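You operate a simulated robot arm through the tools that you are given. There is no shell and no other tool. Be economical: measure what you need, move in short steps, check, and stop when the job is done.

Carry out the task below with a simulated two-armed robot. There is one attempt and no reset: what you move stays moved.

JOB
Put the box labelled "pipe seals" from the bench area marked checking on the shelf under the rebuild table and the box that says "oil filter" in the inside of the steel tray marked drip basin. Hold the orange funnel with yellow band on the bench area marked checking steady with one hand and put the yellow spring in it with the other. Turn the black knob marked spacers to 57. Stack the bag labelled "bolts" from the bench area marked checking on top of the bag labelled "spacers". Shut the green drawer marked tools. Put the grey block with green stripe on the shelf under the rebuild table. Take the box that says "fuel filter" from the upper deck of the rail trolley and put it on the bench area marked inspection. Put the white brush with yellow band on top of the white box marked sleeves. Take the bag that says "seals" from the bench area marked final work and leave it on the bench area marked pump work. Take the carton marked post on the bench area marked final work and put it away on the shelf under the covers table. Take the yellow box marked leads and put it on the bench area marked small items. Turn the knob marked magnify to HIGH. Do these in any order. Set down upright: box, white brush with yellow band.
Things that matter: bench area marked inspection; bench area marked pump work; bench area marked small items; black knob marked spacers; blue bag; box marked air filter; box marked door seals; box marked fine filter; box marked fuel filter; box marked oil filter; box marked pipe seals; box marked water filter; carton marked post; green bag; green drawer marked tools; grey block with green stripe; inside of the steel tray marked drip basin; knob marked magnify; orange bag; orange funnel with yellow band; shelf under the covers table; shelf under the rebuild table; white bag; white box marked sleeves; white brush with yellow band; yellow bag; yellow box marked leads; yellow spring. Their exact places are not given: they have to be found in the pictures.

The check looks at the end state, three seconds after you hand in, the way a careful person would. Anything else that was tipped, shoved, dropped, spilled or broken makes it a failure. Lids that push on must go on centred and level and be pressed home; caps that screw on are set level and turned clockwise until they are tight.

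ROBOT AND FRAMES
Two 7-joint arms with two-finger parallel grippers on one trunk, on a base that drives. Base frame: it is fixed to the floor where the robot stands at the start and does not move with it; the origin is under the middle of the robot, x ahead of it, y to its left, z up; the surface under the hand at the start is at about z = 900. Units: mm, rad, N and s.
The left shoulder is at the start at [71, 156, 1055], the right one opposite. Places, roughly: bench area marked inspection [1100, 1900, 900]; bench area marked pump work [600, 2800, 900]; bench area marked small items [600, 2100, 900]; black knob marked spacers [1300, -600, 900]; blue bag, yellow bag [750, 4500, 1000]; box marked air filter, box marked door seals, box  [3000, -1500, 1000]; box marked oil filter, box marked pipe seals, box  [500, -250, 1000]; carton marked post [750, 4750, 1000]; green bag, orange bag, white bag [750, -500, 1000]; green drawer marked tools [-900, 200, 800]; grey block with green stripe (8x5x4 cm) [2900, -1300, 900]; inside of the steel tray marked drip basin [1700, -2600, 900]; knob marked magnify [700, 1900, 1400]; orange funnel with yellow band (11x11x9 cm) [800, 0, 1000]; shelf under the covers table [3100, 5900, 300]; shelf under the rebuild table [-1300, -1700, 300]; white box marked sleeves [500, 4250, 1000]; white brush with yellow band (10x5x5 cm) [500, 4800, 900]; yellow box marked leads [1000, 3000, 1000]; yellow spring (3x3x4 cm) [1200, 0, 900]. Payload 3.91 kg a hand.
The TCP of each hand is the grasp point between the finger pads, 30 mm short of the fingertips. In the tool frame z runs along the fingers and y along their closing line. Largest opening 110 mm; finger width 20, thickness 10; the body of the gripper, 48 by 112 mm, starts 55 mm behind the TCP.
Orientation is that of the tool frame in the base frame, as a unit quaternion [x, y, z, w]. With the fingers straight down and closing along the base's y, the tool's x points along the base's -x, its y along +y and its z along -z.

CONTROLS
- The arms move only by the tool step_arm. It takes "left_increments", "right_increments" or both (then of equal length, played together; a hand with none holds still); each is a list of rows, each an object of numbers (a shift or turn left out is 0, a gripper value left out holds the last): "rx", "ry", "rz": the turn, a rotation vector about the base's x, y, z in units of 4 degrees (1.0 is 4 degrees); "tx", "ty", "tz": the shift along the base's x, y, z in units of 40 mm (1.0 is 40 mm); "fingers": the opening, from 0 (shut) to 1 (fully open). In form: [{"rx": .., "ry": .., "rz": .., "tx": .., "ty": .., "tz": .., "fingers": ..}, ...]. A call has 1 to 10 rows; each row shifts and turns the commanded pose from where the row before left it. A call with a number of a shift or a turn outside -1 to 1 is refused whole. Each row takes 0.2 s and may step no farther than 50 mm and 0.15 rad from the row before; otherwise, or with a gripper value out of range, the whole call is refused. Where a pose cannot be reached the arm comes as near as it can. A force on the tool above 40 N (or 10 N above the force at the start of the call, whichever is more), or a blocked arm, ends the call early, and 0.2 s more pass. The fingers move at their own pace (about 108 mm/s each) and stop on an object; they squeeze with about 20 N. The grip force told is the motor's: it shows also when the fingers shut on nothing. Time passes only in rows, and 0.2 s behind the last, so rows that do not move let the fingers close. The reply holds the time, the measured pose of the TCP, the force on the tool along the base axes, the opening and the grip force, in the units named above and with some noise, with the torque about the TCP (base axes, N m) and any sound that the robot's microphone picked up.
- Cameras (640 x 400 px; columns grow to the right, rows downward): "scene" is now at [130.8, -4.4, 1268]; the picture's right is [-0.06, -1.00, -0.00], its down [-0.71, 0.04, -0.71] and it looks along [0.70, -0.04, -0.71] (base axes); focal length 214 px, centre (320, 200). "left" rides on the left gripper at [72, -17, -103] in its tool frame; the picture's right is [0.23, 0.97, 0.00], its down [-0.76, 0.18, -0.62] and it looks along [-0.61, 0.14, 0.78] (tool axes); focal length 222 px, centre (320, 200). "right" rides on the right gripper at [72, 17, -103] in its tool frame; the picture's right is [-0.23, 0.97, 0.00], its down [-0.76, -0.18, -0.62] and it looks along [-0.61, -0.14, 0.78] (tool axes); focal length 222 px, centre (320, 200).
- snapshot(camera): a new picture of that camera. No time passes.
- lift_body(by): slides the trunk up (or, below 0, down) by that many mm; the arms and the scene camera ride with it, the base frame stays. It gives what a move gives, with no picture.
- roll_base(legs): drives the robot by 1 to 6 legs, each [ahead, left, turn to the left] in mm, mm and rad, along the robot's own axes; the way and the turn of a leg run together, so that a leg with both is an arc; at most 1500 mm and 3.142 rad a leg. The arms and the cameras ride along, it lands a little off, and it stops where it bumps. It gives what a move gives.
- pan_tilt(pan, tilt): turns the head with the scene camera to pan (to the left, within 1.501 rad either way) and tilt (down, from -0.506 to 1.204), counted from straight ahead of the robot. It gives what a move gives.
- locate(camera, pixels): for up to 12 pixels [column, row] of the newest picture of that camera ("zoom" is the newest enlarged one), the place [x, y, z] in the base frame of the surface seen there, good to about 2 mm. No time passes.
- close_up(camera, box): a new picture of the part [left, top, right, bottom] of that camera's present view, enlarged. No time passes.
- job_done(): hands the job in; it is judged then, once.

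Work in short steps. Measure before you move; look again where a grasp or a placing could have gone wrong, and mend it. You have 371 turns and 334 pictures in all, those below and enlarged ones among them. Open the grippers and draw the arms clear of the work before you hand the job in, unless the task says otherwise; then end with one line.

The tools are called after "Request:" as name(argument=value, ...) on one line, values as JSON. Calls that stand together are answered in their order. step_arm: Moves the arms, as the interface text tells. Its arguments: {"type":"object","properties":{"left_increments":{"type":"array","items":{"type":"object","properties":{"rx":{"type":"number"},"ry":{"type":"number"},"rz":{"type":"number"},"tx":{"type":"number"},"ty":{"type":"number"},"tz":{"type":"number"},"fingers":{"type":"number"}}}},"right_increments":{"type":"array","items":{"type":"object","properties":{"rx":{"type":"number"},"ry":{"type":"number"},"rz":{"type":"number"},"tx":{"type":"number"},"ty":{"type":"number"},"tz":{"type":"number"},"fingers":{"type":"number"}}}}},"required":[]} The other tools are called the same way: lift_body (by) slides the trunk up or down; roll_base (legs) drives the base; pan_tilt (pan, tilt) turns the head that bears the scene camera; snapshot (camera) takes a picture; locate (camera, pixels) gives the place of the surface under pixels of a picture; close_up (camera, box) takes an enlarged picture of a part of a camera's view; job_done () hands the job in.

At the start:

```text
time_s: 0.0
left_position: [875.4, -110.9, 1274.1]
left_orientation: [0.0, 1.0, 0.001, 0.0]
left_ft_force: [0.4, 0.4, 0.4]
left_torque: [-0.03, 0.0, 0.03]
left_width: 110.1
left_grasp_force: 0.0
right_position: [463.7, -583.6, 1184.5]
right_orientation: [0.001, 1.0, 0.0, 0.001]
right_ft_force: [0.0, 0.4, 0.8]
right_torque: [-0.02, -0.01, -0.02]
right_width: 110.0
right_grasp_force: 0.0
trunk travel left (down, up): [-500.0, 440.0]
robot x, y, heading: [-3.2, 1.1, -0.001]
head pan, tilt: [-0.056, 0.787]
```

scene: 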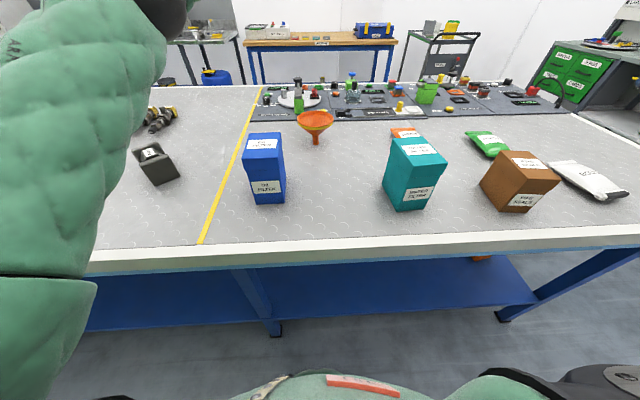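
right: 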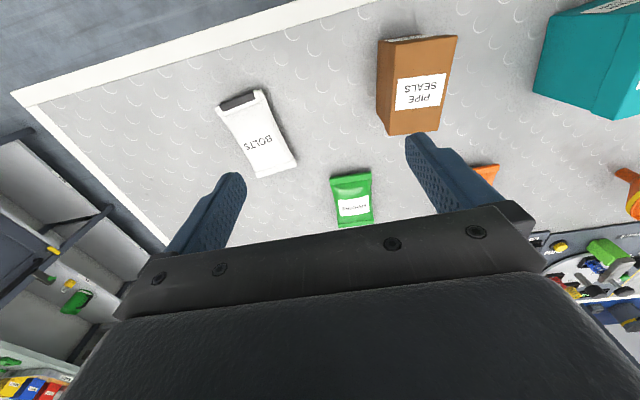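
left: 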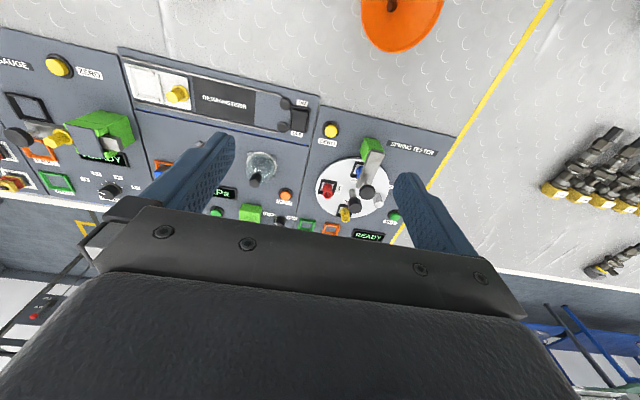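

The scene shows the bench with the boxes, bags and funnel ahead. I'll locate the main items and enlarge the panel area.

Request:
locate(camera="scene", pixels=[[266, 142], [268, 190], [415, 148], [410, 195], [525, 160], [512, 200], [488, 142], [590, 180], [405, 132], [315, 118], [315, 140], [400, 106]])

Request:
close_up(camera="scene", box=[240, 60, 440, 160])

Request:
close_up(camera="scene", box=[400, 60, 640, 220])

```text
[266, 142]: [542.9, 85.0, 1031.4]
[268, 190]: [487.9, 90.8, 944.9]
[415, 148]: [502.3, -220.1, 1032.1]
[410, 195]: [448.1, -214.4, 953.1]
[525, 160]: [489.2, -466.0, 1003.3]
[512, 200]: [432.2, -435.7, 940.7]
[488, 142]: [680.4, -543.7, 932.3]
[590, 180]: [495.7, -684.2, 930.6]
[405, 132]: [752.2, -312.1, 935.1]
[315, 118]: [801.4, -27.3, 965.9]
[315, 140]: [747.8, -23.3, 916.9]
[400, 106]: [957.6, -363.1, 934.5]
```

```text
3.20 times, centred on (340, 110) of scene
```

zoom: 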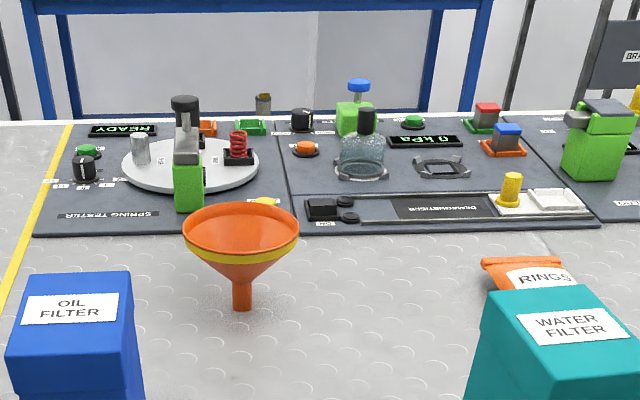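

```text
2.50 times, centred on (520, 140) of scene
```

zoom: 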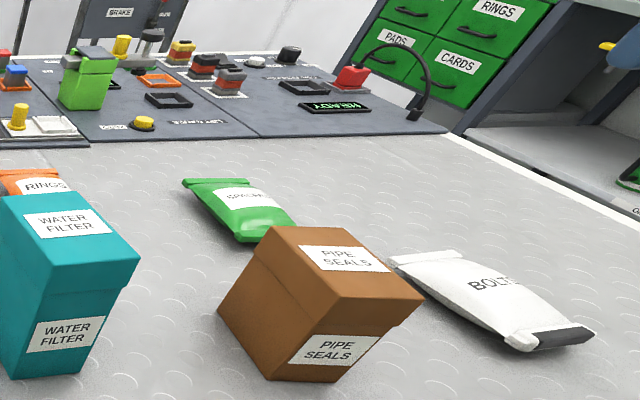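

The left arm blocks part of the view; I move it to the left and back so that I can see and work.

Request:
step_arm(left_increments=[{"tx": -0.6, "ty": 1}, {"tx": -0.6, "ty": 1}, {"tx": -0.6, "ty": 1}, {"tx": -0.6, "ty": 1}, {"tx": -0.6, "ty": 1}, {"tx": -0.6, "ty": 1}, {"tx": -0.6, "ty": 1}, {"tx": -0.6, "ty": 1}, {"tx": -0.6, "ty": 1}, {"tx": -0.6, "ty": 1}])

Request:
snapshot(camera="scene")

```text
time_s: 2.2
left_position: [633.9, 288.6, 1277.8]
left_orientation: [0.0, 1.0, -0.001, 0.0]
left_ft_force: [-0.1, -0.3, 0.8]
left_torque: [0.02, -0.01, 0.01]
left_width: 110.1
left_grasp_force: 0.1
right_position: [460.8, -583.2, 1187.0]
right_orientation: [0.001, 1.0, 0.0, 0.0]
right_ft_force: [0.4, -0.6, -0.3]
right_torque: [-0.01, -0.05, 0.0]
right_width: 109.9
right_grasp_force: 0.0
trunk travel left (down, up): [-500.0, 440.0]
robot x, y, heading: [-1.0, 2.3, -0.0]
head pan, tilt: [-0.056, 0.787]
```

```text
328 pictures are left
```

scene: 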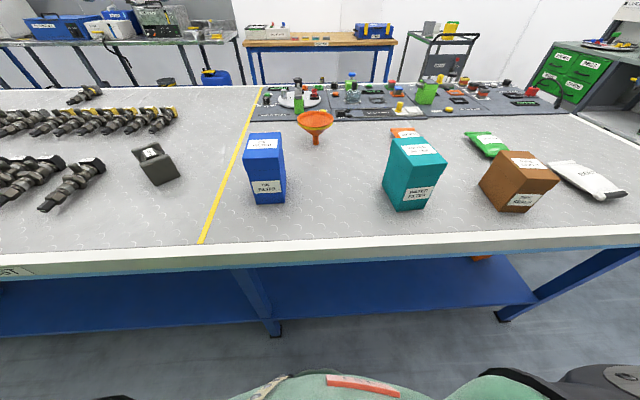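

View is clear now. I survey the room to the right and left for driving lanes.

Request:
pan_tilt(pan=-1.2, tilt=0.4)

Request:
snapshot(camera="scene")

Request:
pan_tilt(pan=1.2, tilt=0.4)

Request:
snapshot(camera="scene")

Request:
pan_tilt(pan=-0.3, tilt=0.4)

Request:
snapshot(camera="scene")

```text
time_s: 3.6
left_position: [636.0, 286.4, 1276.7]
left_orientation: [0.001, 1.0, 0.0, 0.0]
left_ft_force: [0.0, 1.1, 0.0]
left_torque: [0.04, -0.02, -0.01]
left_width: 110.0
left_grasp_force: 0.1
right_position: [462.3, -584.0, 1184.8]
right_orientation: [-0.001, 1.0, 0.0, 0.0]
right_ft_force: [-0.5, 0.5, -0.7]
right_torque: [-0.01, -0.02, 0.0]
right_width: 110.1
right_grasp_force: 0.0
trunk travel left (down, up): [-500.0, 440.0]
robot x, y, heading: [0.1, -1.8, 0.002]
head pan, tilt: [-1.201, 0.4]
```

```text
327 pictures are left
```

scene: 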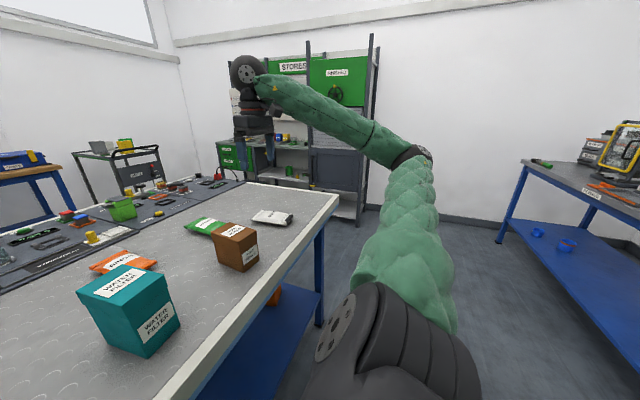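

```text
time_s: 5.8
left_position: [634.5, 287.6, 1277.4]
left_orientation: [0.0, 1.0, 0.0, 0.001]
left_ft_force: [0.0, 0.1, 0.3]
left_torque: [0.02, 0.02, 0.0]
left_width: 110.1
left_grasp_force: 0.0
right_position: [462.3, -584.1, 1184.8]
right_orientation: [0.001, 1.0, -0.001, 0.001]
right_ft_force: [-0.1, -0.1, -0.2]
right_torque: [0.02, -0.05, 0.0]
right_width: 109.8
right_grasp_force: 0.1
trunk travel left (down, up): [-500.0, 440.0]
robot x, y, heading: [-3.6, -1.4, 0.003]
head pan, tilt: [1.201, 0.4]
```

```text
326 pictures are left
```

scene: 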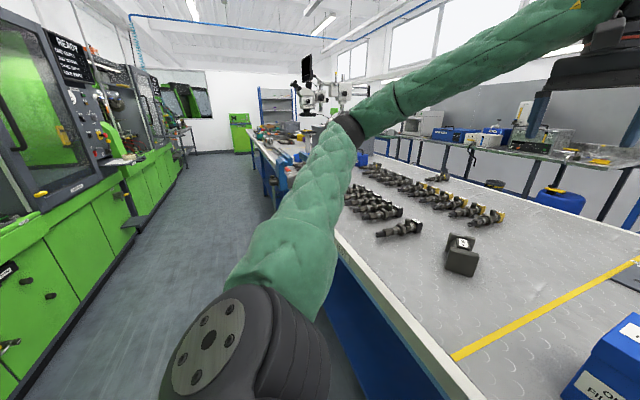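

```text
time_s: 7.4
left_position: [635.9, 287.3, 1276.8]
left_orientation: [0.0, 1.0, 0.0, 0.0]
left_ft_force: [-0.2, 0.3, 0.2]
left_torque: [-0.01, 0.01, 0.0]
left_width: 110.0
left_grasp_force: 0.0
right_position: [462.4, -584.0, 1184.9]
right_orientation: [0.0, 1.0, 0.0, 0.001]
right_ft_force: [0.3, 0.8, 0.1]
right_torque: [0.0, 0.01, 0.01]
right_width: 110.0
right_grasp_force: 0.0
trunk travel left (down, up): [-500.0, 440.0]
robot x, y, heading: [-1.2, 0.6, -0.001]
head pan, tilt: [-0.3, 0.4]
```

```text
325 pictures are left
```

scene: 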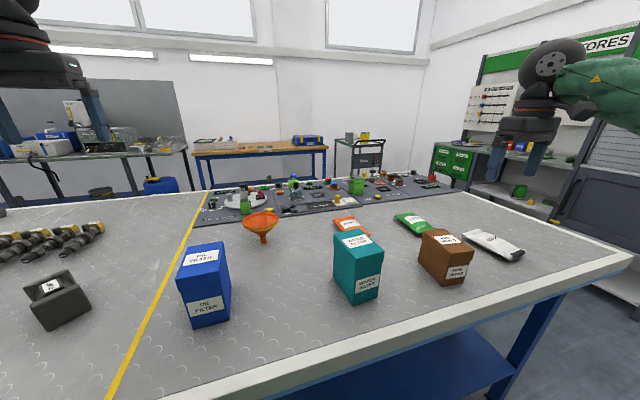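

I measure both bags' corners in the right-hand picture and enlarge it.

Request:
locate(camera="right", pixels=[[226, 112], [260, 97], [290, 160], [262, 172], [257, 140], [335, 183], [368, 178], [368, 220], [341, 223], [352, 203], [310, 170], [350, 190]])

Request:
close_up(camera="right", box=[190, 20, 510, 240])

```text
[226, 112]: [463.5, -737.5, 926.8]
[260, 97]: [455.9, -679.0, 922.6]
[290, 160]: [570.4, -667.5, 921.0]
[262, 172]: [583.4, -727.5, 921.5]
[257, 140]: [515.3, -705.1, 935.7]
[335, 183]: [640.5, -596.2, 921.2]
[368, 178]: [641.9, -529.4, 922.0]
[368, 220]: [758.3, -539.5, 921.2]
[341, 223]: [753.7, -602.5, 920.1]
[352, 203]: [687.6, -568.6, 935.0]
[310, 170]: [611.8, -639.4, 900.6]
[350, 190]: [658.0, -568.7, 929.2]
```

```text
1.82 times, centred on (350, 130) of right
```

zoom: 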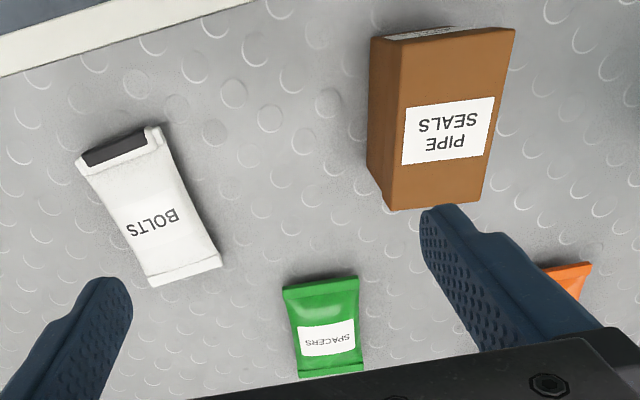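

Bolts bag centre ≈ (518,-704), yaw ≈ +5°, top z 936 and bench z 900; spacers bag centre ≈ (699,-567), yaw ≈ -4°. I bring the right hand above the bolts bag.

Request:
step_arm(right_increments=[{"tx": 0.28, "ty": -0.6, "tz": -0.92, "rz": 0.25}, {"tx": 0.28, "ty": -0.6, "tz": -0.92, "rz": 0.25}, {"tx": 0.28, "ty": -0.6, "tz": -0.92, "rz": 0.25}, {"tx": 0.28, "ty": -0.6, "tz": -0.92, "rz": 0.25}, {"tx": 0.28, "ty": -0.6, "tz": -0.92, "rz": 0.25}])

Request:
snapshot(camera="right")

```text
time_s: 8.6
left_position: [636.0, 285.8, 1276.9]
left_orientation: [-0.001, 1.0, 0.0, 0.0]
left_ft_force: [-0.4, -0.5, 0.5]
left_torque: [0.04, 0.03, 0.0]
left_width: 110.2
left_grasp_force: 0.0
right_position: [516.7, -705.8, 997.1]
right_orientation: [-0.043, 0.999, -0.001, 0.0]
right_ft_force: [0.5, -0.6, -1.2]
right_torque: [0.03, 0.04, 0.02]
right_width: 110.1
right_grasp_force: 0.1
trunk travel left (down, up): [-500.0, 440.0]
robot x, y, heading: [1.0, 3.6, -0.001]
head pan, tilt: [-0.3, 0.4]
```

```text
323 pictures are left
```

right: 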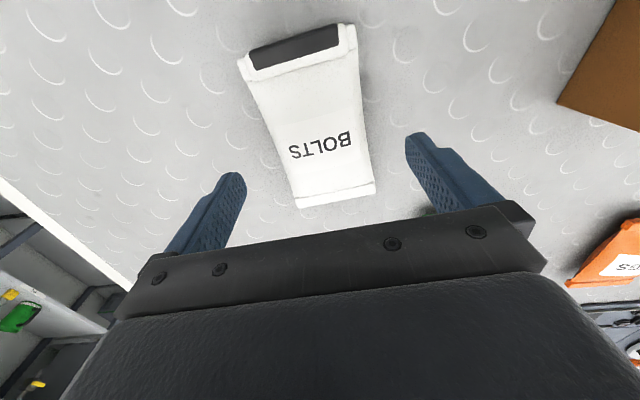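

The bag lies between the fingers; I re-measure its corners up close.

Request:
locate(camera="right", pixels=[[247, 66], [350, 38], [370, 185], [302, 201], [270, 130], [362, 115], [318, 130]])

```text
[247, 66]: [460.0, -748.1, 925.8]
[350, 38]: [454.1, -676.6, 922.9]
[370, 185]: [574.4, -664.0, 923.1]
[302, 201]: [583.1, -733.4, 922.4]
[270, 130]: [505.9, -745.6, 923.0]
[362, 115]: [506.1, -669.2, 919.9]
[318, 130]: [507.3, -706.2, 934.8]
```

Centre confirmed (518,-705). Lower to TCP z 933, close and lift.

Request:
step_arm(right_increments=[{"tz": -0.8}, {"tz": -0.8}, {"fingers": 0}, {"fingers": 0}, {"fingers": 0}, {"fingers": 0}, {"tz": 0.8}, {"tz": 0.8}])

Request:
snapshot(camera="right")

```text
time_s: 10.4
left_position: [635.3, 286.3, 1278.0]
left_orientation: [0.0, 1.0, 0.001, 0.0]
left_ft_force: [0.3, 1.0, -0.1]
left_torque: [0.0, 0.02, -0.03]
left_width: 109.7
left_grasp_force: 0.1
right_position: [518.2, -701.1, 1002.2]
right_orientation: [-0.044, 0.999, 0.0, -0.001]
right_ft_force: [-0.1, 0.0, -0.2]
right_torque: [0.01, 0.0, 0.02]
right_width: 80.9
right_grasp_force: 19.9
trunk travel left (down, up): [-500.0, 440.0]
robot x, y, heading: [-2.7, -1.6, -0.002]
head pan, tilt: [-0.3, 0.4]
```

```text
322 pictures are left
```

right: 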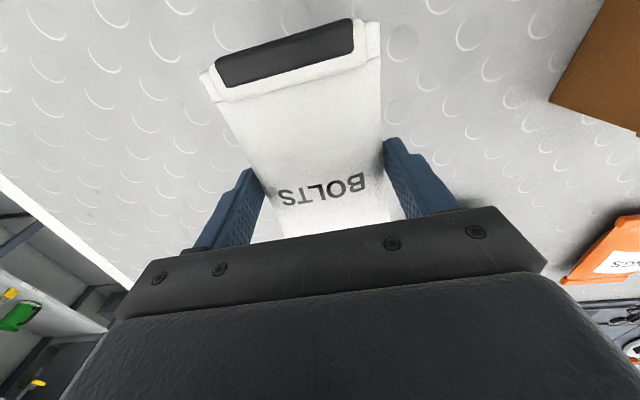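

The bag is held (80.9 mm). I carry it over the spacers bag at (699,-567), turning it -9°.

Request:
step_arm(right_increments=[{"tx": 0.76, "ty": 0.3, "tz": 0.25, "rz": -0.375}, {"tx": 0.76, "ty": 0.45, "rz": -0.375}, {"tx": 0.76, "ty": 0.65, "rz": -0.375}, {"tx": 0.76, "ty": 0.65, "rz": -0.375}, {"tx": 0.74, "ty": 0.65, "rz": -0.375}, {"tx": 0.74, "ty": 0.65, "rz": -0.375}])

Request:
snapshot(camera="right")

Request:
snapshot(camera="scene")

```text
time_s: 11.8
left_position: [637.6, 286.7, 1276.8]
left_orientation: [0.0, 1.0, -0.001, -0.001]
left_ft_force: [-0.1, 0.9, -0.3]
left_torque: [-0.02, 0.03, 0.0]
left_width: 109.8
left_grasp_force: 0.0
right_position: [698.4, -566.1, 1011.2]
right_orientation: [0.036, 0.999, -0.001, 0.0]
right_ft_force: [-0.4, 0.5, 0.2]
right_torque: [-0.03, -0.01, 0.01]
right_width: 81.0
right_grasp_force: 20.4
trunk travel left (down, up): [-500.0, 440.0]
robot x, y, heading: [-0.4, 2.2, 0.002]
head pan, tilt: [-0.3, 0.4]
```

```text
321 pictures are left
```

right: 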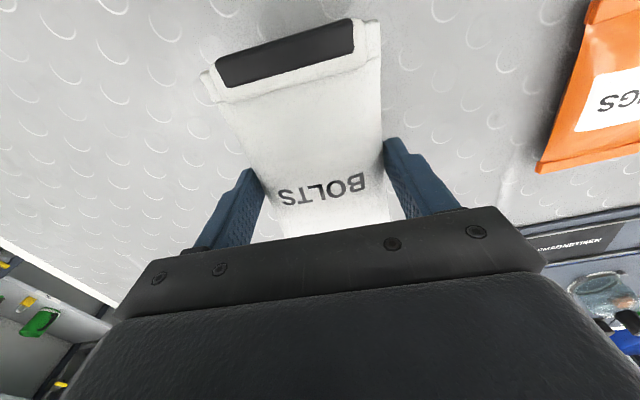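

```text
320 pictures are left
```

scene: 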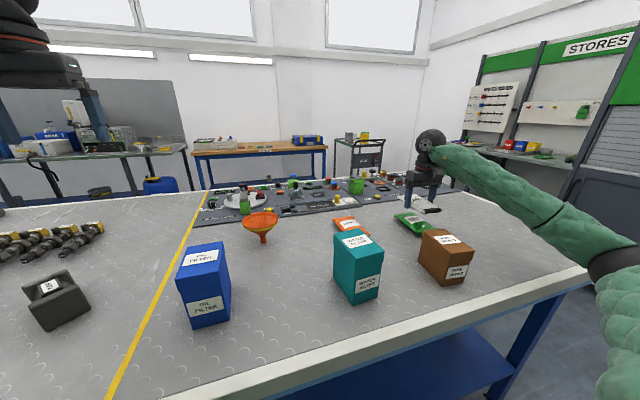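

The white bag seems to hang to the right of the green bag in the scene; I enlarge to check.

Request:
close_up(camera="scene", box=[380, 160, 480, 260])

Request:
locate(camera="scene", pixels=[[398, 214], [412, 222], [427, 232], [432, 210], [420, 235], [405, 226]])

```text
4.00 times, centred on (430, 210) of scene
```

zoom: 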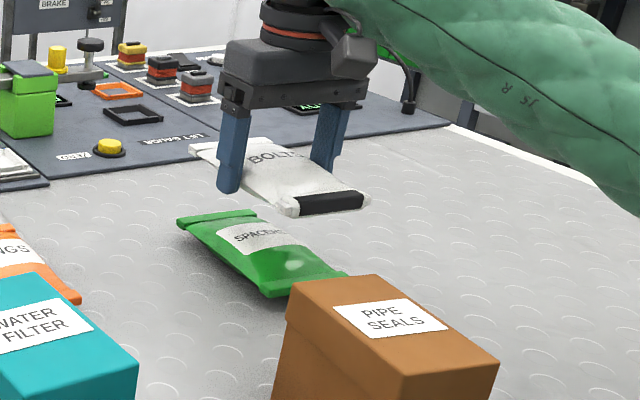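

```text
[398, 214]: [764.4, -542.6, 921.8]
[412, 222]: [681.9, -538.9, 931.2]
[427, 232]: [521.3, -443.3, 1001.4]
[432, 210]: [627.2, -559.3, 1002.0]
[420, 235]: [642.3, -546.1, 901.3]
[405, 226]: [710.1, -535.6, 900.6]
```

Measure both bags in the zoom to compare placements.

Request:
locate(camera="zoom", pixels=[[181, 221], [252, 213], [342, 272], [268, 291], [245, 245], [194, 149], [268, 141], [366, 202], [288, 211]])

```text
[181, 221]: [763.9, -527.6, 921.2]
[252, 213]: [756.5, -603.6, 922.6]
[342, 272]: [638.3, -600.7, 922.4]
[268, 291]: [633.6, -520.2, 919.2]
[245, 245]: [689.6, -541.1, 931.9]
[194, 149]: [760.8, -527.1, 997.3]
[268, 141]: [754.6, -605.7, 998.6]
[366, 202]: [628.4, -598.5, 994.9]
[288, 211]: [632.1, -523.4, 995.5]
```

Both bags align to within 3 mm. I lower about 38 mm, then read the force before opening.

Request:
step_arm(right_increments=[{"tz": -0.5}, {"tz": -0.3}, {"tz": -0.13}, {}])

Request:
close_up(camera="scene", box=[380, 160, 480, 260])

```text
time_s: 12.8
left_position: [635.3, 287.1, 1277.7]
left_orientation: [0.0, 1.0, -0.001, 0.0]
left_ft_force: [0.0, 0.7, 0.4]
left_torque: [-0.01, -0.01, -0.01]
left_width: 109.8
left_grasp_force: 0.0
right_position: [698.5, -568.8, 974.9]
right_orientation: [0.035, 0.999, 0.0, 0.0]
right_ft_force: [-0.2, -0.1, -0.4]
right_torque: [0.02, -0.02, -0.03]
right_width: 81.1
right_grasp_force: 19.7
trunk travel left (down, up): [-500.0, 440.0]
robot x, y, heading: [-1.1, -2.7, 0.001]
head pan, tilt: [-0.3, 0.4]
```

```text
4.00 times, centred on (430, 210) of scene
```

zoom: 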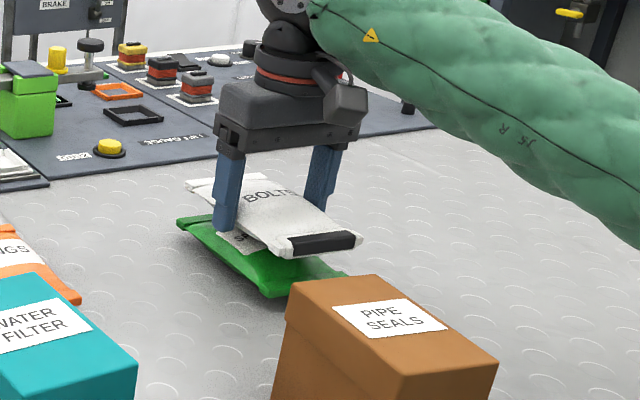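

No contact yet; I lower in small steps and watch the force.

Request:
step_arm(right_increments=[{"tz": -0.06}, {"tz": -0.05}, {}])

```text
time_s: 13.6
left_position: [635.7, 286.2, 1276.9]
left_orientation: [0.0, 1.0, 0.0, 0.0]
left_ft_force: [0.2, -0.1, -1.3]
left_torque: [-0.02, -0.01, -0.01]
left_width: 110.0
left_grasp_force: 0.0
right_position: [700.0, -570.5, 970.3]
right_orientation: [0.035, 0.999, 0.0, 0.0]
right_ft_force: [0.0, 0.8, -0.8]
right_torque: [-0.04, 0.02, -0.04]
right_width: 81.0
right_grasp_force: 20.3
trunk travel left (down, up): [-500.0, 440.0]
robot x, y, heading: [2.0, -1.6, 0.004]
head pan, tilt: [-0.3, 0.4]
```

TCP 970 puts the white bag's underside at the green bag's top. Release, spread and lift.

Request:
step_arm(right_increments=[{"tz": -0.04}, {"fingers": 1}, {"fingers": 1}, {"fingers": 1}, {"tz": 0.5}, {"tz": 1}, {"tz": 1}, {"tz": 1}])

Request:
close_up(camera="scene", box=[380, 160, 480, 260])

```text
time_s: 15.4
left_position: [635.9, 288.1, 1277.5]
left_orientation: [0.0, 1.0, 0.0, 0.0]
left_ft_force: [0.1, 0.1, 0.5]
left_torque: [-0.03, -0.05, 0.02]
left_width: 109.8
left_grasp_force: 0.1
right_position: [699.6, -571.5, 1109.7]
right_orientation: [0.036, 0.999, -0.001, -0.001]
right_ft_force: [-0.3, -0.1, -0.8]
right_torque: [0.02, 0.03, -0.02]
right_width: 110.0
right_grasp_force: 0.1
trunk travel left (down, up): [-500.0, 440.0]
robot x, y, heading: [1.0, 1.4, 0.0]
head pan, tilt: [-0.3, 0.4]
```

```text
4.00 times, centred on (430, 210) of scene
```

zoom: 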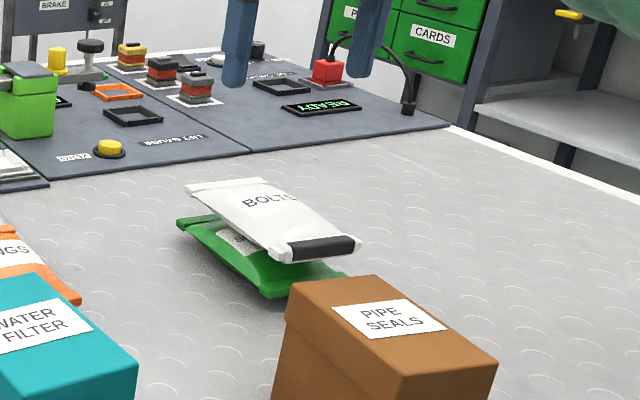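

The stack stands well. Next is the far side of the bench (spring, knob): I tuck both arms in and look for a driving lane around the right end.

Request:
step_arm(right_increments=[{"tx": -0.7, "ty": 0.8, "tz": 0.5, "rz": 0.11}, {"tx": -0.7, "ty": 0.8, "tz": 0.5, "rz": 0.11}, {"tx": -0.7, "ty": 0.8, "tz": 0.4, "rz": 0.11}, {"tx": -0.7, "ty": 0.8, "tz": 0.4, "rz": 0.11}, {"tx": -0.7, "ty": 0.8, "tz": 0.4, "rz": 0.11}, {"tx": -0.7, "ty": 0.8, "tz": 0.4, "rz": 0.11}, {"tx": -0.7, "ty": 0.8, "tz": 0.4, "rz": 0.11}, {"tx": -0.7, "ty": 0.8, "tz": 0.4, "rz": 0.11}, {"tx": -0.7, "ty": 0.8, "tz": 0.4}], left_increments=[{"tx": -0.5}, {"tx": -0.5}, {"tx": -0.5}, {"tx": -0.5}, {"tx": -0.5}, {"tx": -0.5}, {"tx": -0.5}, {"tx": -0.5}, {"tx": -0.5}])

Request:
pan_tilt(pan=-0.7, tilt=0.5)

Request:
snapshot(camera="scene")

Request:
pan_tilt(pan=-1.5, tilt=0.6)

Request:
snapshot(camera="scene")

```text
time_s: 17.4
left_position: [454.1, 292.4, 1277.3]
left_orientation: [0.0, 1.0, -0.001, 0.0]
left_ft_force: [-0.1, 0.8, 0.4]
left_torque: [-0.03, 0.0, -0.01]
left_width: 109.9
left_grasp_force: 0.0
right_position: [443.1, -282.5, 1261.5]
right_orientation: [0.005, 1.0, -0.001, 0.0]
right_ft_force: [0.2, 0.5, -0.1]
right_torque: [-0.01, 0.0, -0.01]
right_width: 110.0
right_grasp_force: 0.1
trunk travel left (down, up): [-500.0, 440.0]
robot x, y, heading: [-3.6, -2.1, 0.002]
head pan, tilt: [-0.3, 0.4]
```

```text
time_s: 18.2
left_position: [455.2, 292.7, 1275.9]
left_orientation: [0.0, 1.0, 0.0, 0.0]
left_ft_force: [0.6, 0.2, -0.4]
left_torque: [-0.02, -0.04, 0.02]
left_width: 109.8
left_grasp_force: 0.0
right_position: [444.3, -283.9, 1260.8]
right_orientation: [0.004, 1.0, 0.001, 0.0]
right_ft_force: [0.1, 0.2, 0.0]
right_torque: [-0.03, 0.01, -0.03]
right_width: 110.0
right_grasp_force: 0.0
trunk travel left (down, up): [-500.0, 440.0]
robot x, y, heading: [1.4, 1.4, 0.001]
head pan, tilt: [-0.7, 0.499]
```

```text
316 pictures are left
```

scene: 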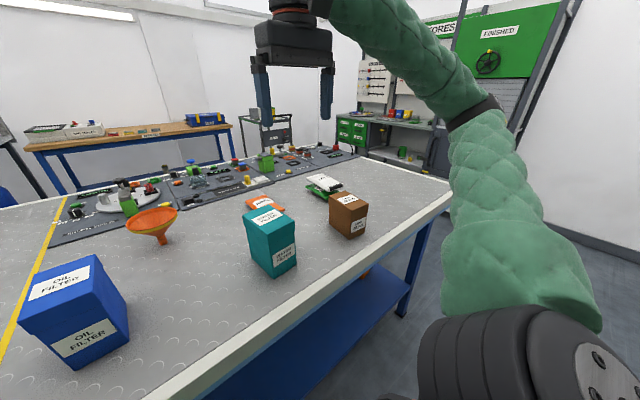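

```text
time_s: 19.4
left_position: [457.1, 290.9, 1276.0]
left_orientation: [-0.001, 1.0, 0.0, 0.0]
left_ft_force: [0.3, 0.6, 0.0]
left_torque: [-0.02, 0.0, 0.01]
left_width: 110.0
left_grasp_force: 0.0
right_position: [445.3, -284.1, 1260.0]
right_orientation: [0.005, 1.0, 0.0, 0.0]
right_ft_force: [0.8, -0.2, -0.3]
right_torque: [0.01, 0.0, 0.01]
right_width: 110.0
right_grasp_force: 0.1
trunk travel left (down, up): [-500.0, 440.0]
robot x, y, heading: [1.2, 1.4, -0.005]
head pan, tilt: [-1.499, 0.6]
```

```text
315 pictures are left
```

scene: 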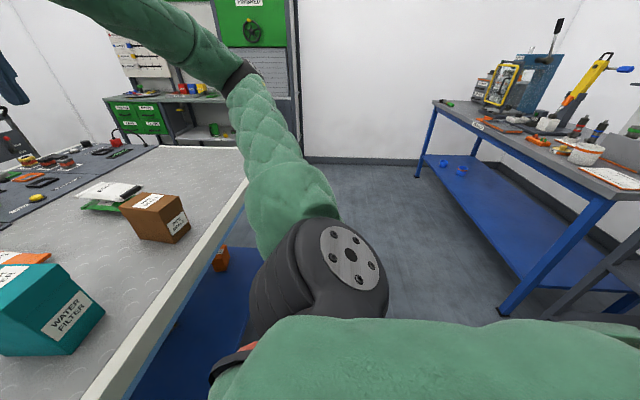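

I measure the lane: bench corner, stores rack, rebuild table legs.

Request:
locate(camera="scene", pixels=[[241, 150], [295, 155], [190, 138], [120, 98], [418, 178], [503, 312], [380, 164], [345, 180], [170, 118], [435, 100], [610, 195], [520, 215]])

```text
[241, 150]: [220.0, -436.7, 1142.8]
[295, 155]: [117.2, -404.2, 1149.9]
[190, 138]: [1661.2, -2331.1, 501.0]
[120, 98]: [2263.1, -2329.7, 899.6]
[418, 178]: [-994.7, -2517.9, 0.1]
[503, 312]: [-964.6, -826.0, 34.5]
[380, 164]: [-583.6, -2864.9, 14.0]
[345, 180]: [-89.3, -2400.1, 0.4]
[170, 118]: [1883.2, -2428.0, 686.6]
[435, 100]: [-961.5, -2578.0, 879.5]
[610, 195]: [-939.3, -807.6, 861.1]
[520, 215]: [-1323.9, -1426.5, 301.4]
```

Lane between the bench's right end and the rack (y = -2330) is wide. I drive right and then ahead.

Request:
roll_base(legs=[[0, -1500, 0], [0, -80, 0], [1000, 0, 0], [850, 0, 0]])

Request:
pan_tilt(pan=0.6, tilt=0.5)

Request:
snapshot(camera="scene")

Request:
pan_tilt(pan=-0.9, tilt=0.5)

Request:
snapshot(camera="scene")

```text
time_s: 28.6
left_position: [547.4, -1295.9, 1275.7]
left_orientation: [-0.001, 1.0, -0.003, 0.001]
left_ft_force: [0.0, -0.5, -0.5]
left_torque: [0.02, 0.03, 0.04]
left_width: 110.1
left_grasp_force: 0.1
right_position: [536.8, -1876.4, 1262.4]
right_orientation: [0.009, 1.0, 0.001, 0.0]
right_ft_force: [0.7, 0.9, 1.2]
right_torque: [0.04, -0.01, 0.01]
right_width: 110.1
right_grasp_force: 0.0
trunk travel left (down, up): [-500.0, 440.0]
robot x, y, heading: [97.5, -1590.5, -0.0]
head pan, tilt: [-1.499, 0.6]
stopped in leg 3: the robot was blocked; the commanded pose is now the measured one
```

```text
time_s: 30.6
left_position: [544.0, -1296.8, 1276.1]
left_orientation: [-0.001, 1.0, -0.003, 0.003]
left_ft_force: [0.0, 0.1, -0.4]
left_torque: [0.01, 0.01, -0.02]
left_width: 110.0
left_grasp_force: 0.1
right_position: [537.0, -1875.1, 1263.1]
right_orientation: [0.008, 1.0, 0.002, 0.001]
right_ft_force: [0.2, 0.0, -0.5]
right_torque: [0.0, 0.0, -0.03]
right_width: 110.0
right_grasp_force: 0.0
trunk travel left (down, up): [-500.0, 440.0]
robot x, y, heading: [98.0, -1595.9, 0.005]
head pan, tilt: [0.6, 0.499]
```

```text
314 pictures are left
```

scene: 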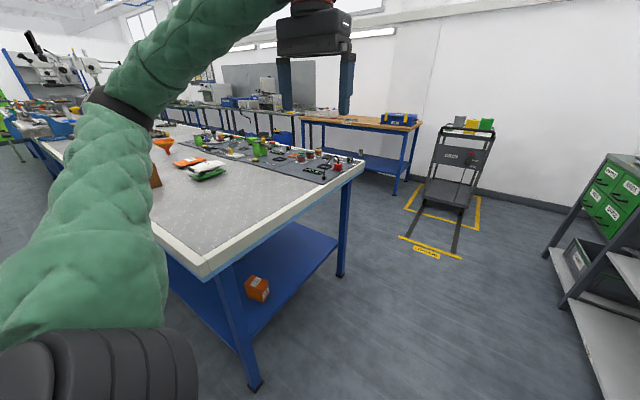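

```text
time_s: 32.2
left_position: [544.6, -1295.5, 1275.6]
left_orientation: [-0.002, 1.0, -0.003, 0.003]
left_ft_force: [0.3, 0.4, 0.4]
left_torque: [0.02, -0.01, 0.01]
left_width: 110.1
left_grasp_force: 0.1
right_position: [535.1, -1875.7, 1262.9]
right_orientation: [0.007, 1.0, 0.001, 0.002]
right_ft_force: [0.2, -0.6, -0.5]
right_torque: [0.01, 0.03, 0.02]
right_width: 109.8
right_grasp_force: 0.0
trunk travel left (down, up): [-500.0, 440.0]
robot x, y, heading: [99.0, -1592.9, 0.005]
head pan, tilt: [-0.901, 0.499]
```

```text
313 pictures are left
```

scene: 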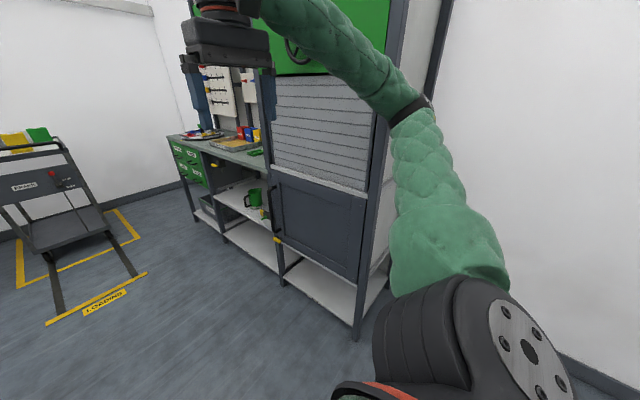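

Blocked at x≈98; I measure the rack's near edge and the bench corner to see which touched.

Request:
locate(camera="scene", pixels=[[355, 335], [395, 120], [280, 170], [372, 190], [435, 130], [205, 130], [410, 240], [285, 285]])

Request:
pan_tilt(pan=0.6, tilt=0.9)

Request:
snapshot(camera="scene")

Request:
locate(camera="scene", pixels=[[240, 200], [200, 170], [400, 110], [350, 90]])

```text
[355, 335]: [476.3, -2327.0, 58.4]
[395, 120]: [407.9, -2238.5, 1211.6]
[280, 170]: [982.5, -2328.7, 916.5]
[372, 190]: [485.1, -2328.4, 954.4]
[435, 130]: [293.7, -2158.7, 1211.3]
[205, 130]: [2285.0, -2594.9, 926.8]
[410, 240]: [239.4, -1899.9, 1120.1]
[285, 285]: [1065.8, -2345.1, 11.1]
```

```text
time_s: 33.8
left_position: [544.9, -1296.7, 1276.8]
left_orientation: [0.0, 1.0, -0.003, 0.003]
left_ft_force: [0.1, 0.5, -0.6]
left_torque: [0.01, -0.01, -0.02]
left_width: 110.0
left_grasp_force: 0.2
right_position: [535.9, -1877.5, 1262.7]
right_orientation: [0.008, 1.0, 0.0, 0.002]
right_ft_force: [-0.1, 0.6, 0.3]
right_torque: [0.01, -0.01, -0.01]
right_width: 109.9
right_grasp_force: 0.1
trunk travel left (down, up): [-500.0, 440.0]
robot x, y, heading: [97.1, -1590.7, -0.0]
head pan, tilt: [0.6, 0.901]
```

```text
312 pictures are left
```

scene: 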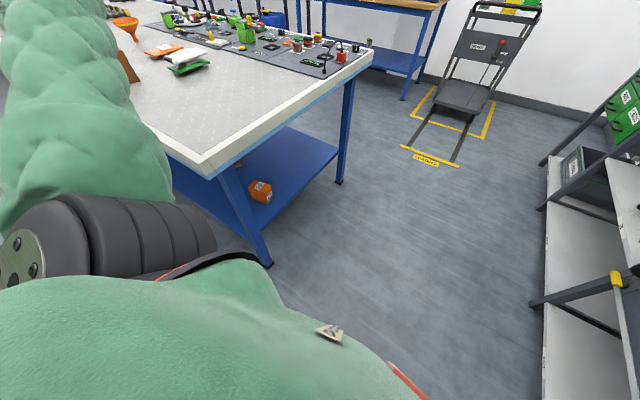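

```text
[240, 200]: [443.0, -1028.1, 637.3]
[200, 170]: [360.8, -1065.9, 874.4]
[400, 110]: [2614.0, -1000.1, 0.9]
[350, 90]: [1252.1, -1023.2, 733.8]
```

The right elbow reaches about 650 mm sideways and met the rack. I back up, turn to face +y and strafe along the lane, which is narrower.

Request:
roll_base(legs=[[-180, 0, 0], [0, 0, 1.5708], [0, -1400, 0], [0, -550, 0], [0, 0, 1.5708]])

Request:
pan_tilt(pan=-0.6, tilt=0.5)

Request:
snapshot(camera="scene")

```text
time_s: 52.5
left_position: [1427.1, -1862.8, 1276.5]
left_orientation: [0.999, 0.033, 0.001, 0.0]
left_ft_force: [0.6, 0.0, 0.5]
left_torque: [-0.02, 0.01, 0.02]
left_width: 110.0
left_grasp_force: 0.1
right_position: [1401.3, -1281.0, 1259.5]
right_orientation: [1.0, 0.023, 0.002, 0.003]
right_ft_force: [-0.3, 0.2, 0.7]
right_torque: [0.01, 0.03, -0.01]
right_width: 109.9
right_grasp_force: 0.0
trunk travel left (down, up): [-500.0, 440.0]
robot x, y, heading: [1863.2, -1540.3, -3.077]
head pan, tilt: [0.6, 0.901]
```

```text
time_s: 53.9
left_position: [1427.7, -1861.3, 1275.5]
left_orientation: [0.999, 0.033, 0.001, 0.0]
left_ft_force: [-0.9, -0.4, -0.1]
left_torque: [-0.03, 0.05, -0.04]
left_width: 110.3
left_grasp_force: 0.0
right_position: [1400.8, -1281.8, 1260.0]
right_orientation: [1.0, 0.024, 0.002, 0.002]
right_ft_force: [0.4, -0.1, 0.4]
right_torque: [-0.02, 0.0, -0.02]
right_width: 109.8
right_grasp_force: 0.1
trunk travel left (down, up): [-500.0, 440.0]
robot x, y, heading: [1867.3, -1541.8, -3.079]
head pan, tilt: [-0.6, 0.499]
```

```text
311 pictures are left
```

scene: 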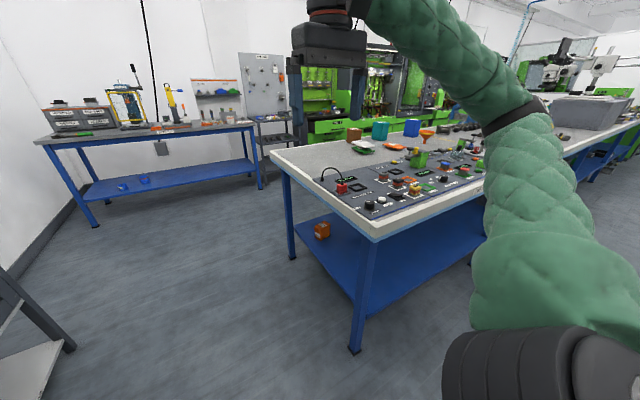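

I correct the heading and strafe right along the bench to face the panels.

Request:
roll_base(legs=[[0, 0, -0.0646], [0, -1050, 0]])

Request:
pan_tilt(pan=0, tilt=0.8)

Request:
snapshot(camera="scene")

```text
time_s: 59.9
left_position: [1416.6, -743.0, 1275.4]
left_orientation: [1.0, -0.02, 0.001, -0.001]
left_ft_force: [-0.6, 1.1, -0.7]
left_torque: [0.02, 0.01, 0.04]
left_width: 110.0
left_grasp_force: 0.0
right_position: [1451.2, -164.2, 1259.3]
right_orientation: [1.0, -0.029, 0.002, 0.003]
right_ft_force: [-0.1, -1.0, -0.6]
right_torque: [-0.02, -0.04, 0.0]
right_width: 109.9
right_grasp_force: 0.0
trunk travel left (down, up): [-500.0, 440.0]
robot x, y, heading: [1883.8, -469.1, 3.102]
head pan, tilt: [-0.6, 0.499]
```

```text
time_s: 60.9
left_position: [1418.6, -744.2, 1276.5]
left_orientation: [1.0, -0.02, 0.001, 0.0]
left_ft_force: [0.4, -0.4, -0.4]
left_torque: [0.03, 0.03, 0.01]
left_width: 109.9
left_grasp_force: 0.1
right_position: [1450.4, -163.5, 1259.0]
right_orientation: [1.0, -0.029, 0.002, 0.002]
right_ft_force: [-0.5, 0.7, -0.6]
right_torque: [0.0, 0.03, 0.0]
right_width: 110.0
right_grasp_force: 0.1
trunk travel left (down, up): [-500.0, 440.0]
robot x, y, heading: [1885.3, -473.9, 3.103]
head pan, tilt: [0.0, 0.799]
```

```text
310 pictures are left
```

scene: 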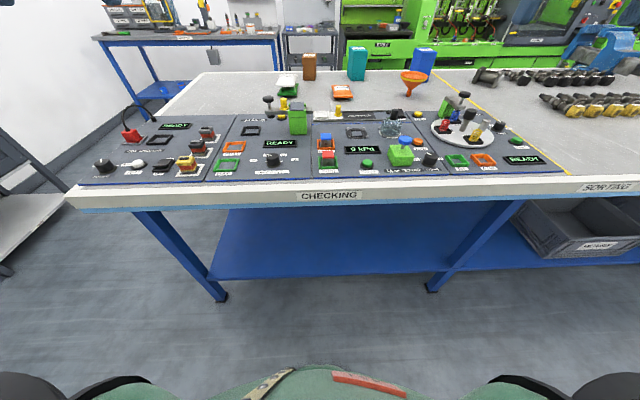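

I enlarge the panels to find the spacers knob and yellow spring.

Request:
close_up(camera="scene", box=[80, 90, 240, 190])

Request:
close_up(camera="scene", box=[230, 90, 390, 190])

Request:
close_up(camera="scene", box=[390, 80, 560, 180])

```text
4.00 times, centred on (160, 140) of scene
```

zoom: 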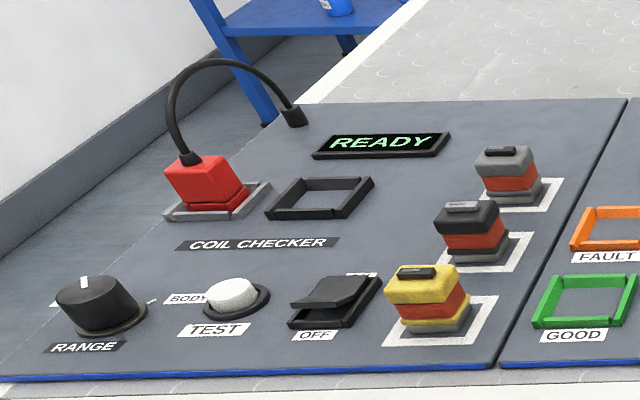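

```text
4.00 times, centred on (310, 140) of scene
```

zoom: 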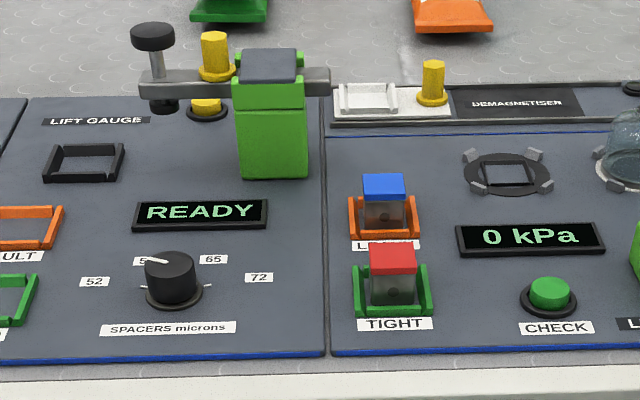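

```text
3.76 times, centred on (475, 130) of scene
```

zoom: 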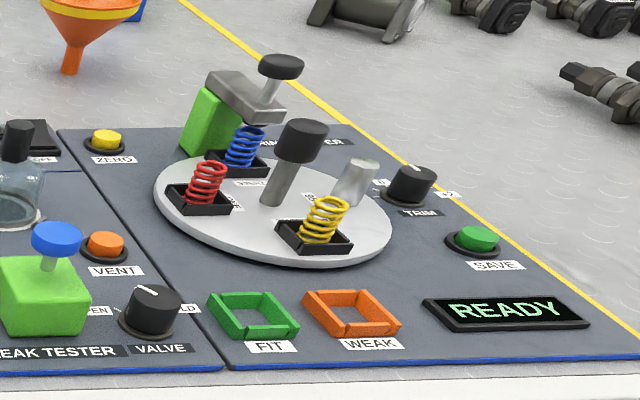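

I measure the knob, labels, spring and nearby lumps.

Request:
locate(camera="scene", pixels=[[272, 156], [273, 165], [265, 154], [253, 160], [283, 155], [295, 159], [474, 137], [477, 136], [473, 143], [467, 116], [481, 130], [463, 143]])

Request:
locate(camera="zoom", pixels=[[332, 203], [320, 222], [312, 235], [285, 238], [345, 238], [318, 255], [300, 135], [355, 180], [205, 185], [330, 255]])

```text
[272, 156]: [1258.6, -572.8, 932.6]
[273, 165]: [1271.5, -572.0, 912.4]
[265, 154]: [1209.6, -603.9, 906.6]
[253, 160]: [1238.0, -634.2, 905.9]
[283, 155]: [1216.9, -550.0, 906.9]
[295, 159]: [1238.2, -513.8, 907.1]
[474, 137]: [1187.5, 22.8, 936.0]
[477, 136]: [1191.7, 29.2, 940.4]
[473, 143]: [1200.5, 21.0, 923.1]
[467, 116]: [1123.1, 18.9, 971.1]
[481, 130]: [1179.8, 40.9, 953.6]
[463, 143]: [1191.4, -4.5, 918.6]
```

```text
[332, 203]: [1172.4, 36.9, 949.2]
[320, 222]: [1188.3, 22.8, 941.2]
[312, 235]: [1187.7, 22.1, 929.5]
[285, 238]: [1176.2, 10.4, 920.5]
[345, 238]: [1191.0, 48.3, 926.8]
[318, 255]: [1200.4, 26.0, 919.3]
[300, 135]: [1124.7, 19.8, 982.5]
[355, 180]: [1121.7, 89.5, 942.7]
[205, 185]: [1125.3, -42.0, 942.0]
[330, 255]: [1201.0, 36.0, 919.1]
```

Knob centre ≈ (1257,-573), top 933. I bring the left hand over it for a close view.

Request:
step_arm(left_increments=[{"tx": -0.47, "ty": 0.61, "tz": -0.71, "rz": 0.08}, {"tx": -0.47, "ty": 0.61, "tz": -0.71, "rz": 0.08}, {"tx": -0.47, "ty": 0.61, "tz": -0.71, "rz": 0.08}, {"tx": -0.47, "ty": 0.61, "tz": -0.71, "rz": 0.08}, {"tx": -0.47, "ty": 0.61, "tz": -0.71, "rz": 0.08}, {"tx": -0.47, "ty": 0.61, "tz": -0.71, "rz": 0.08}, {"tx": -0.47, "ty": 0.61, "tz": -0.71, "rz": 0.08, "fingers": 0.6}])

Request:
snapshot(camera="left")

```text
time_s: 62.5
left_position: [1285.8, -572.8, 1078.6]
left_orientation: [1.0, 0.001, 0.001, 0.0]
left_ft_force: [0.0, -0.2, 0.4]
left_torque: [-0.01, -0.02, 0.01]
left_width: 65.9
left_grasp_force: 0.0
right_position: [1448.8, -164.0, 1259.8]
right_orientation: [1.0, -0.029, 0.002, 0.003]
right_ft_force: [0.1, 0.1, -0.4]
right_torque: [-0.02, -0.07, -0.02]
right_width: 109.9
right_grasp_force: 0.1
trunk travel left (down, up): [-500.0, 440.0]
robot x, y, heading: [1884.4, -470.2, 3.099]
head pan, tilt: [0.0, 0.799]
```

```text
306 pictures are left
```

left: 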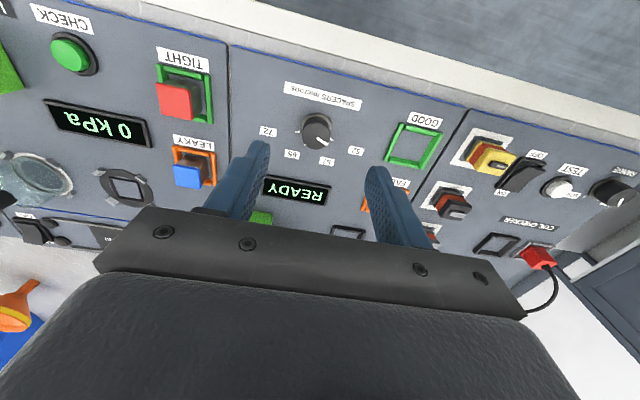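

Request:
close_up(camera="left", box=[240, 80, 400, 180])

```text
4.00 times, centred on (320, 130) of left
```

zoom: 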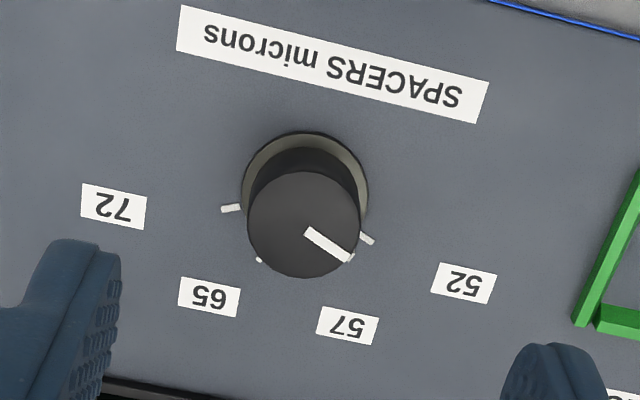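

The pointer lies between 52 and 57. I measure ticks, labels and pointer ends.

Request:
locate(camera="zoom", pixels=[[308, 232], [347, 257], [303, 225], [230, 208], [257, 261], [351, 257], [368, 239], [113, 206], [209, 297], [347, 325], [463, 283], [250, 190]])

```text
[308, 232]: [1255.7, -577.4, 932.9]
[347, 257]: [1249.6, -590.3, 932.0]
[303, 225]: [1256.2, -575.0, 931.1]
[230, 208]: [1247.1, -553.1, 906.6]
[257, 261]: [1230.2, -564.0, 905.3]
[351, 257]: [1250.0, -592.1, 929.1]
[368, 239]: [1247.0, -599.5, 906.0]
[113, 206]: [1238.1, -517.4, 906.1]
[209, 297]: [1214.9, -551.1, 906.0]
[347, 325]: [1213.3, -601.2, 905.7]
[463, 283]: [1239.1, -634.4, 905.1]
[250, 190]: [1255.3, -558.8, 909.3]
```

Ticks at ±71° and about ±26° around axis ≈(1255,-576). I move the camera directly above for a straight-down view.

Request:
step_arm(left_increments=[{"tx": -0.85, "ty": -0.1}, {"tx": -0.85, "ty": -0.1}, {"tx": -0.85, "ty": -0.1}])

Request:
close_up(camera="left", box=[250, 0, 410, 100])

```text
time_s: 63.3
left_position: [1184.4, -584.0, 1077.1]
left_orientation: [1.0, -0.001, 0.002, 0.0]
left_ft_force: [0.6, 1.2, 0.6]
left_torque: [0.0, 0.0, -0.01]
left_width: 65.9
left_grasp_force: 0.1
right_position: [1450.2, -164.0, 1259.2]
right_orientation: [1.0, -0.029, 0.002, 0.003]
right_ft_force: [0.5, 0.1, -0.5]
right_torque: [-0.01, -0.05, 0.01]
right_width: 109.7
right_grasp_force: 0.0
trunk travel left (down, up): [-500.0, 440.0]
robot x, y, heading: [1886.6, -468.6, 3.095]
head pan, tilt: [0.0, 0.799]
```

```text
4.00 times, centred on (330, 50) of left
```

zoom: 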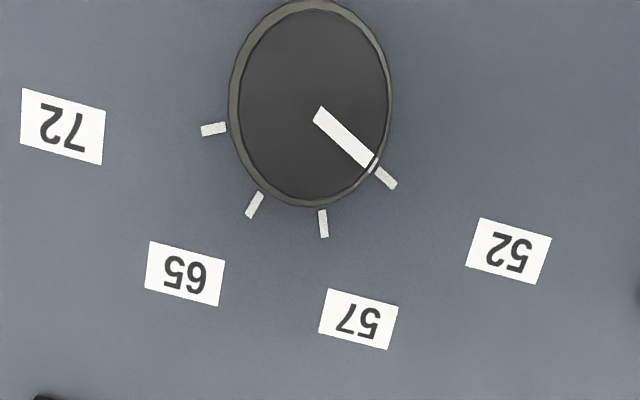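

Now all four ticks show; the pointer is on 52. I measure tick ends to get angles.

Request:
locate(camera="zoom", pixels=[[204, 130], [223, 127], [250, 213], [260, 195], [324, 235], [322, 212], [394, 185], [378, 168], [319, 112], [369, 162], [312, 200], [240, 90]])

```text
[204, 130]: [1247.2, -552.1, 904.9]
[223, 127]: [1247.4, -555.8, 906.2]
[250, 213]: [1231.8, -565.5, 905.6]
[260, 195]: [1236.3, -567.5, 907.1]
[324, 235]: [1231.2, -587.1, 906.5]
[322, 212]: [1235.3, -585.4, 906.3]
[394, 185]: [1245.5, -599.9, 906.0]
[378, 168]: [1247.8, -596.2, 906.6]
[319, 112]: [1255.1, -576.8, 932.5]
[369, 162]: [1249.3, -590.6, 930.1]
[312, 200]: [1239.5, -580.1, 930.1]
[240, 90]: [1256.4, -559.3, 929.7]
```

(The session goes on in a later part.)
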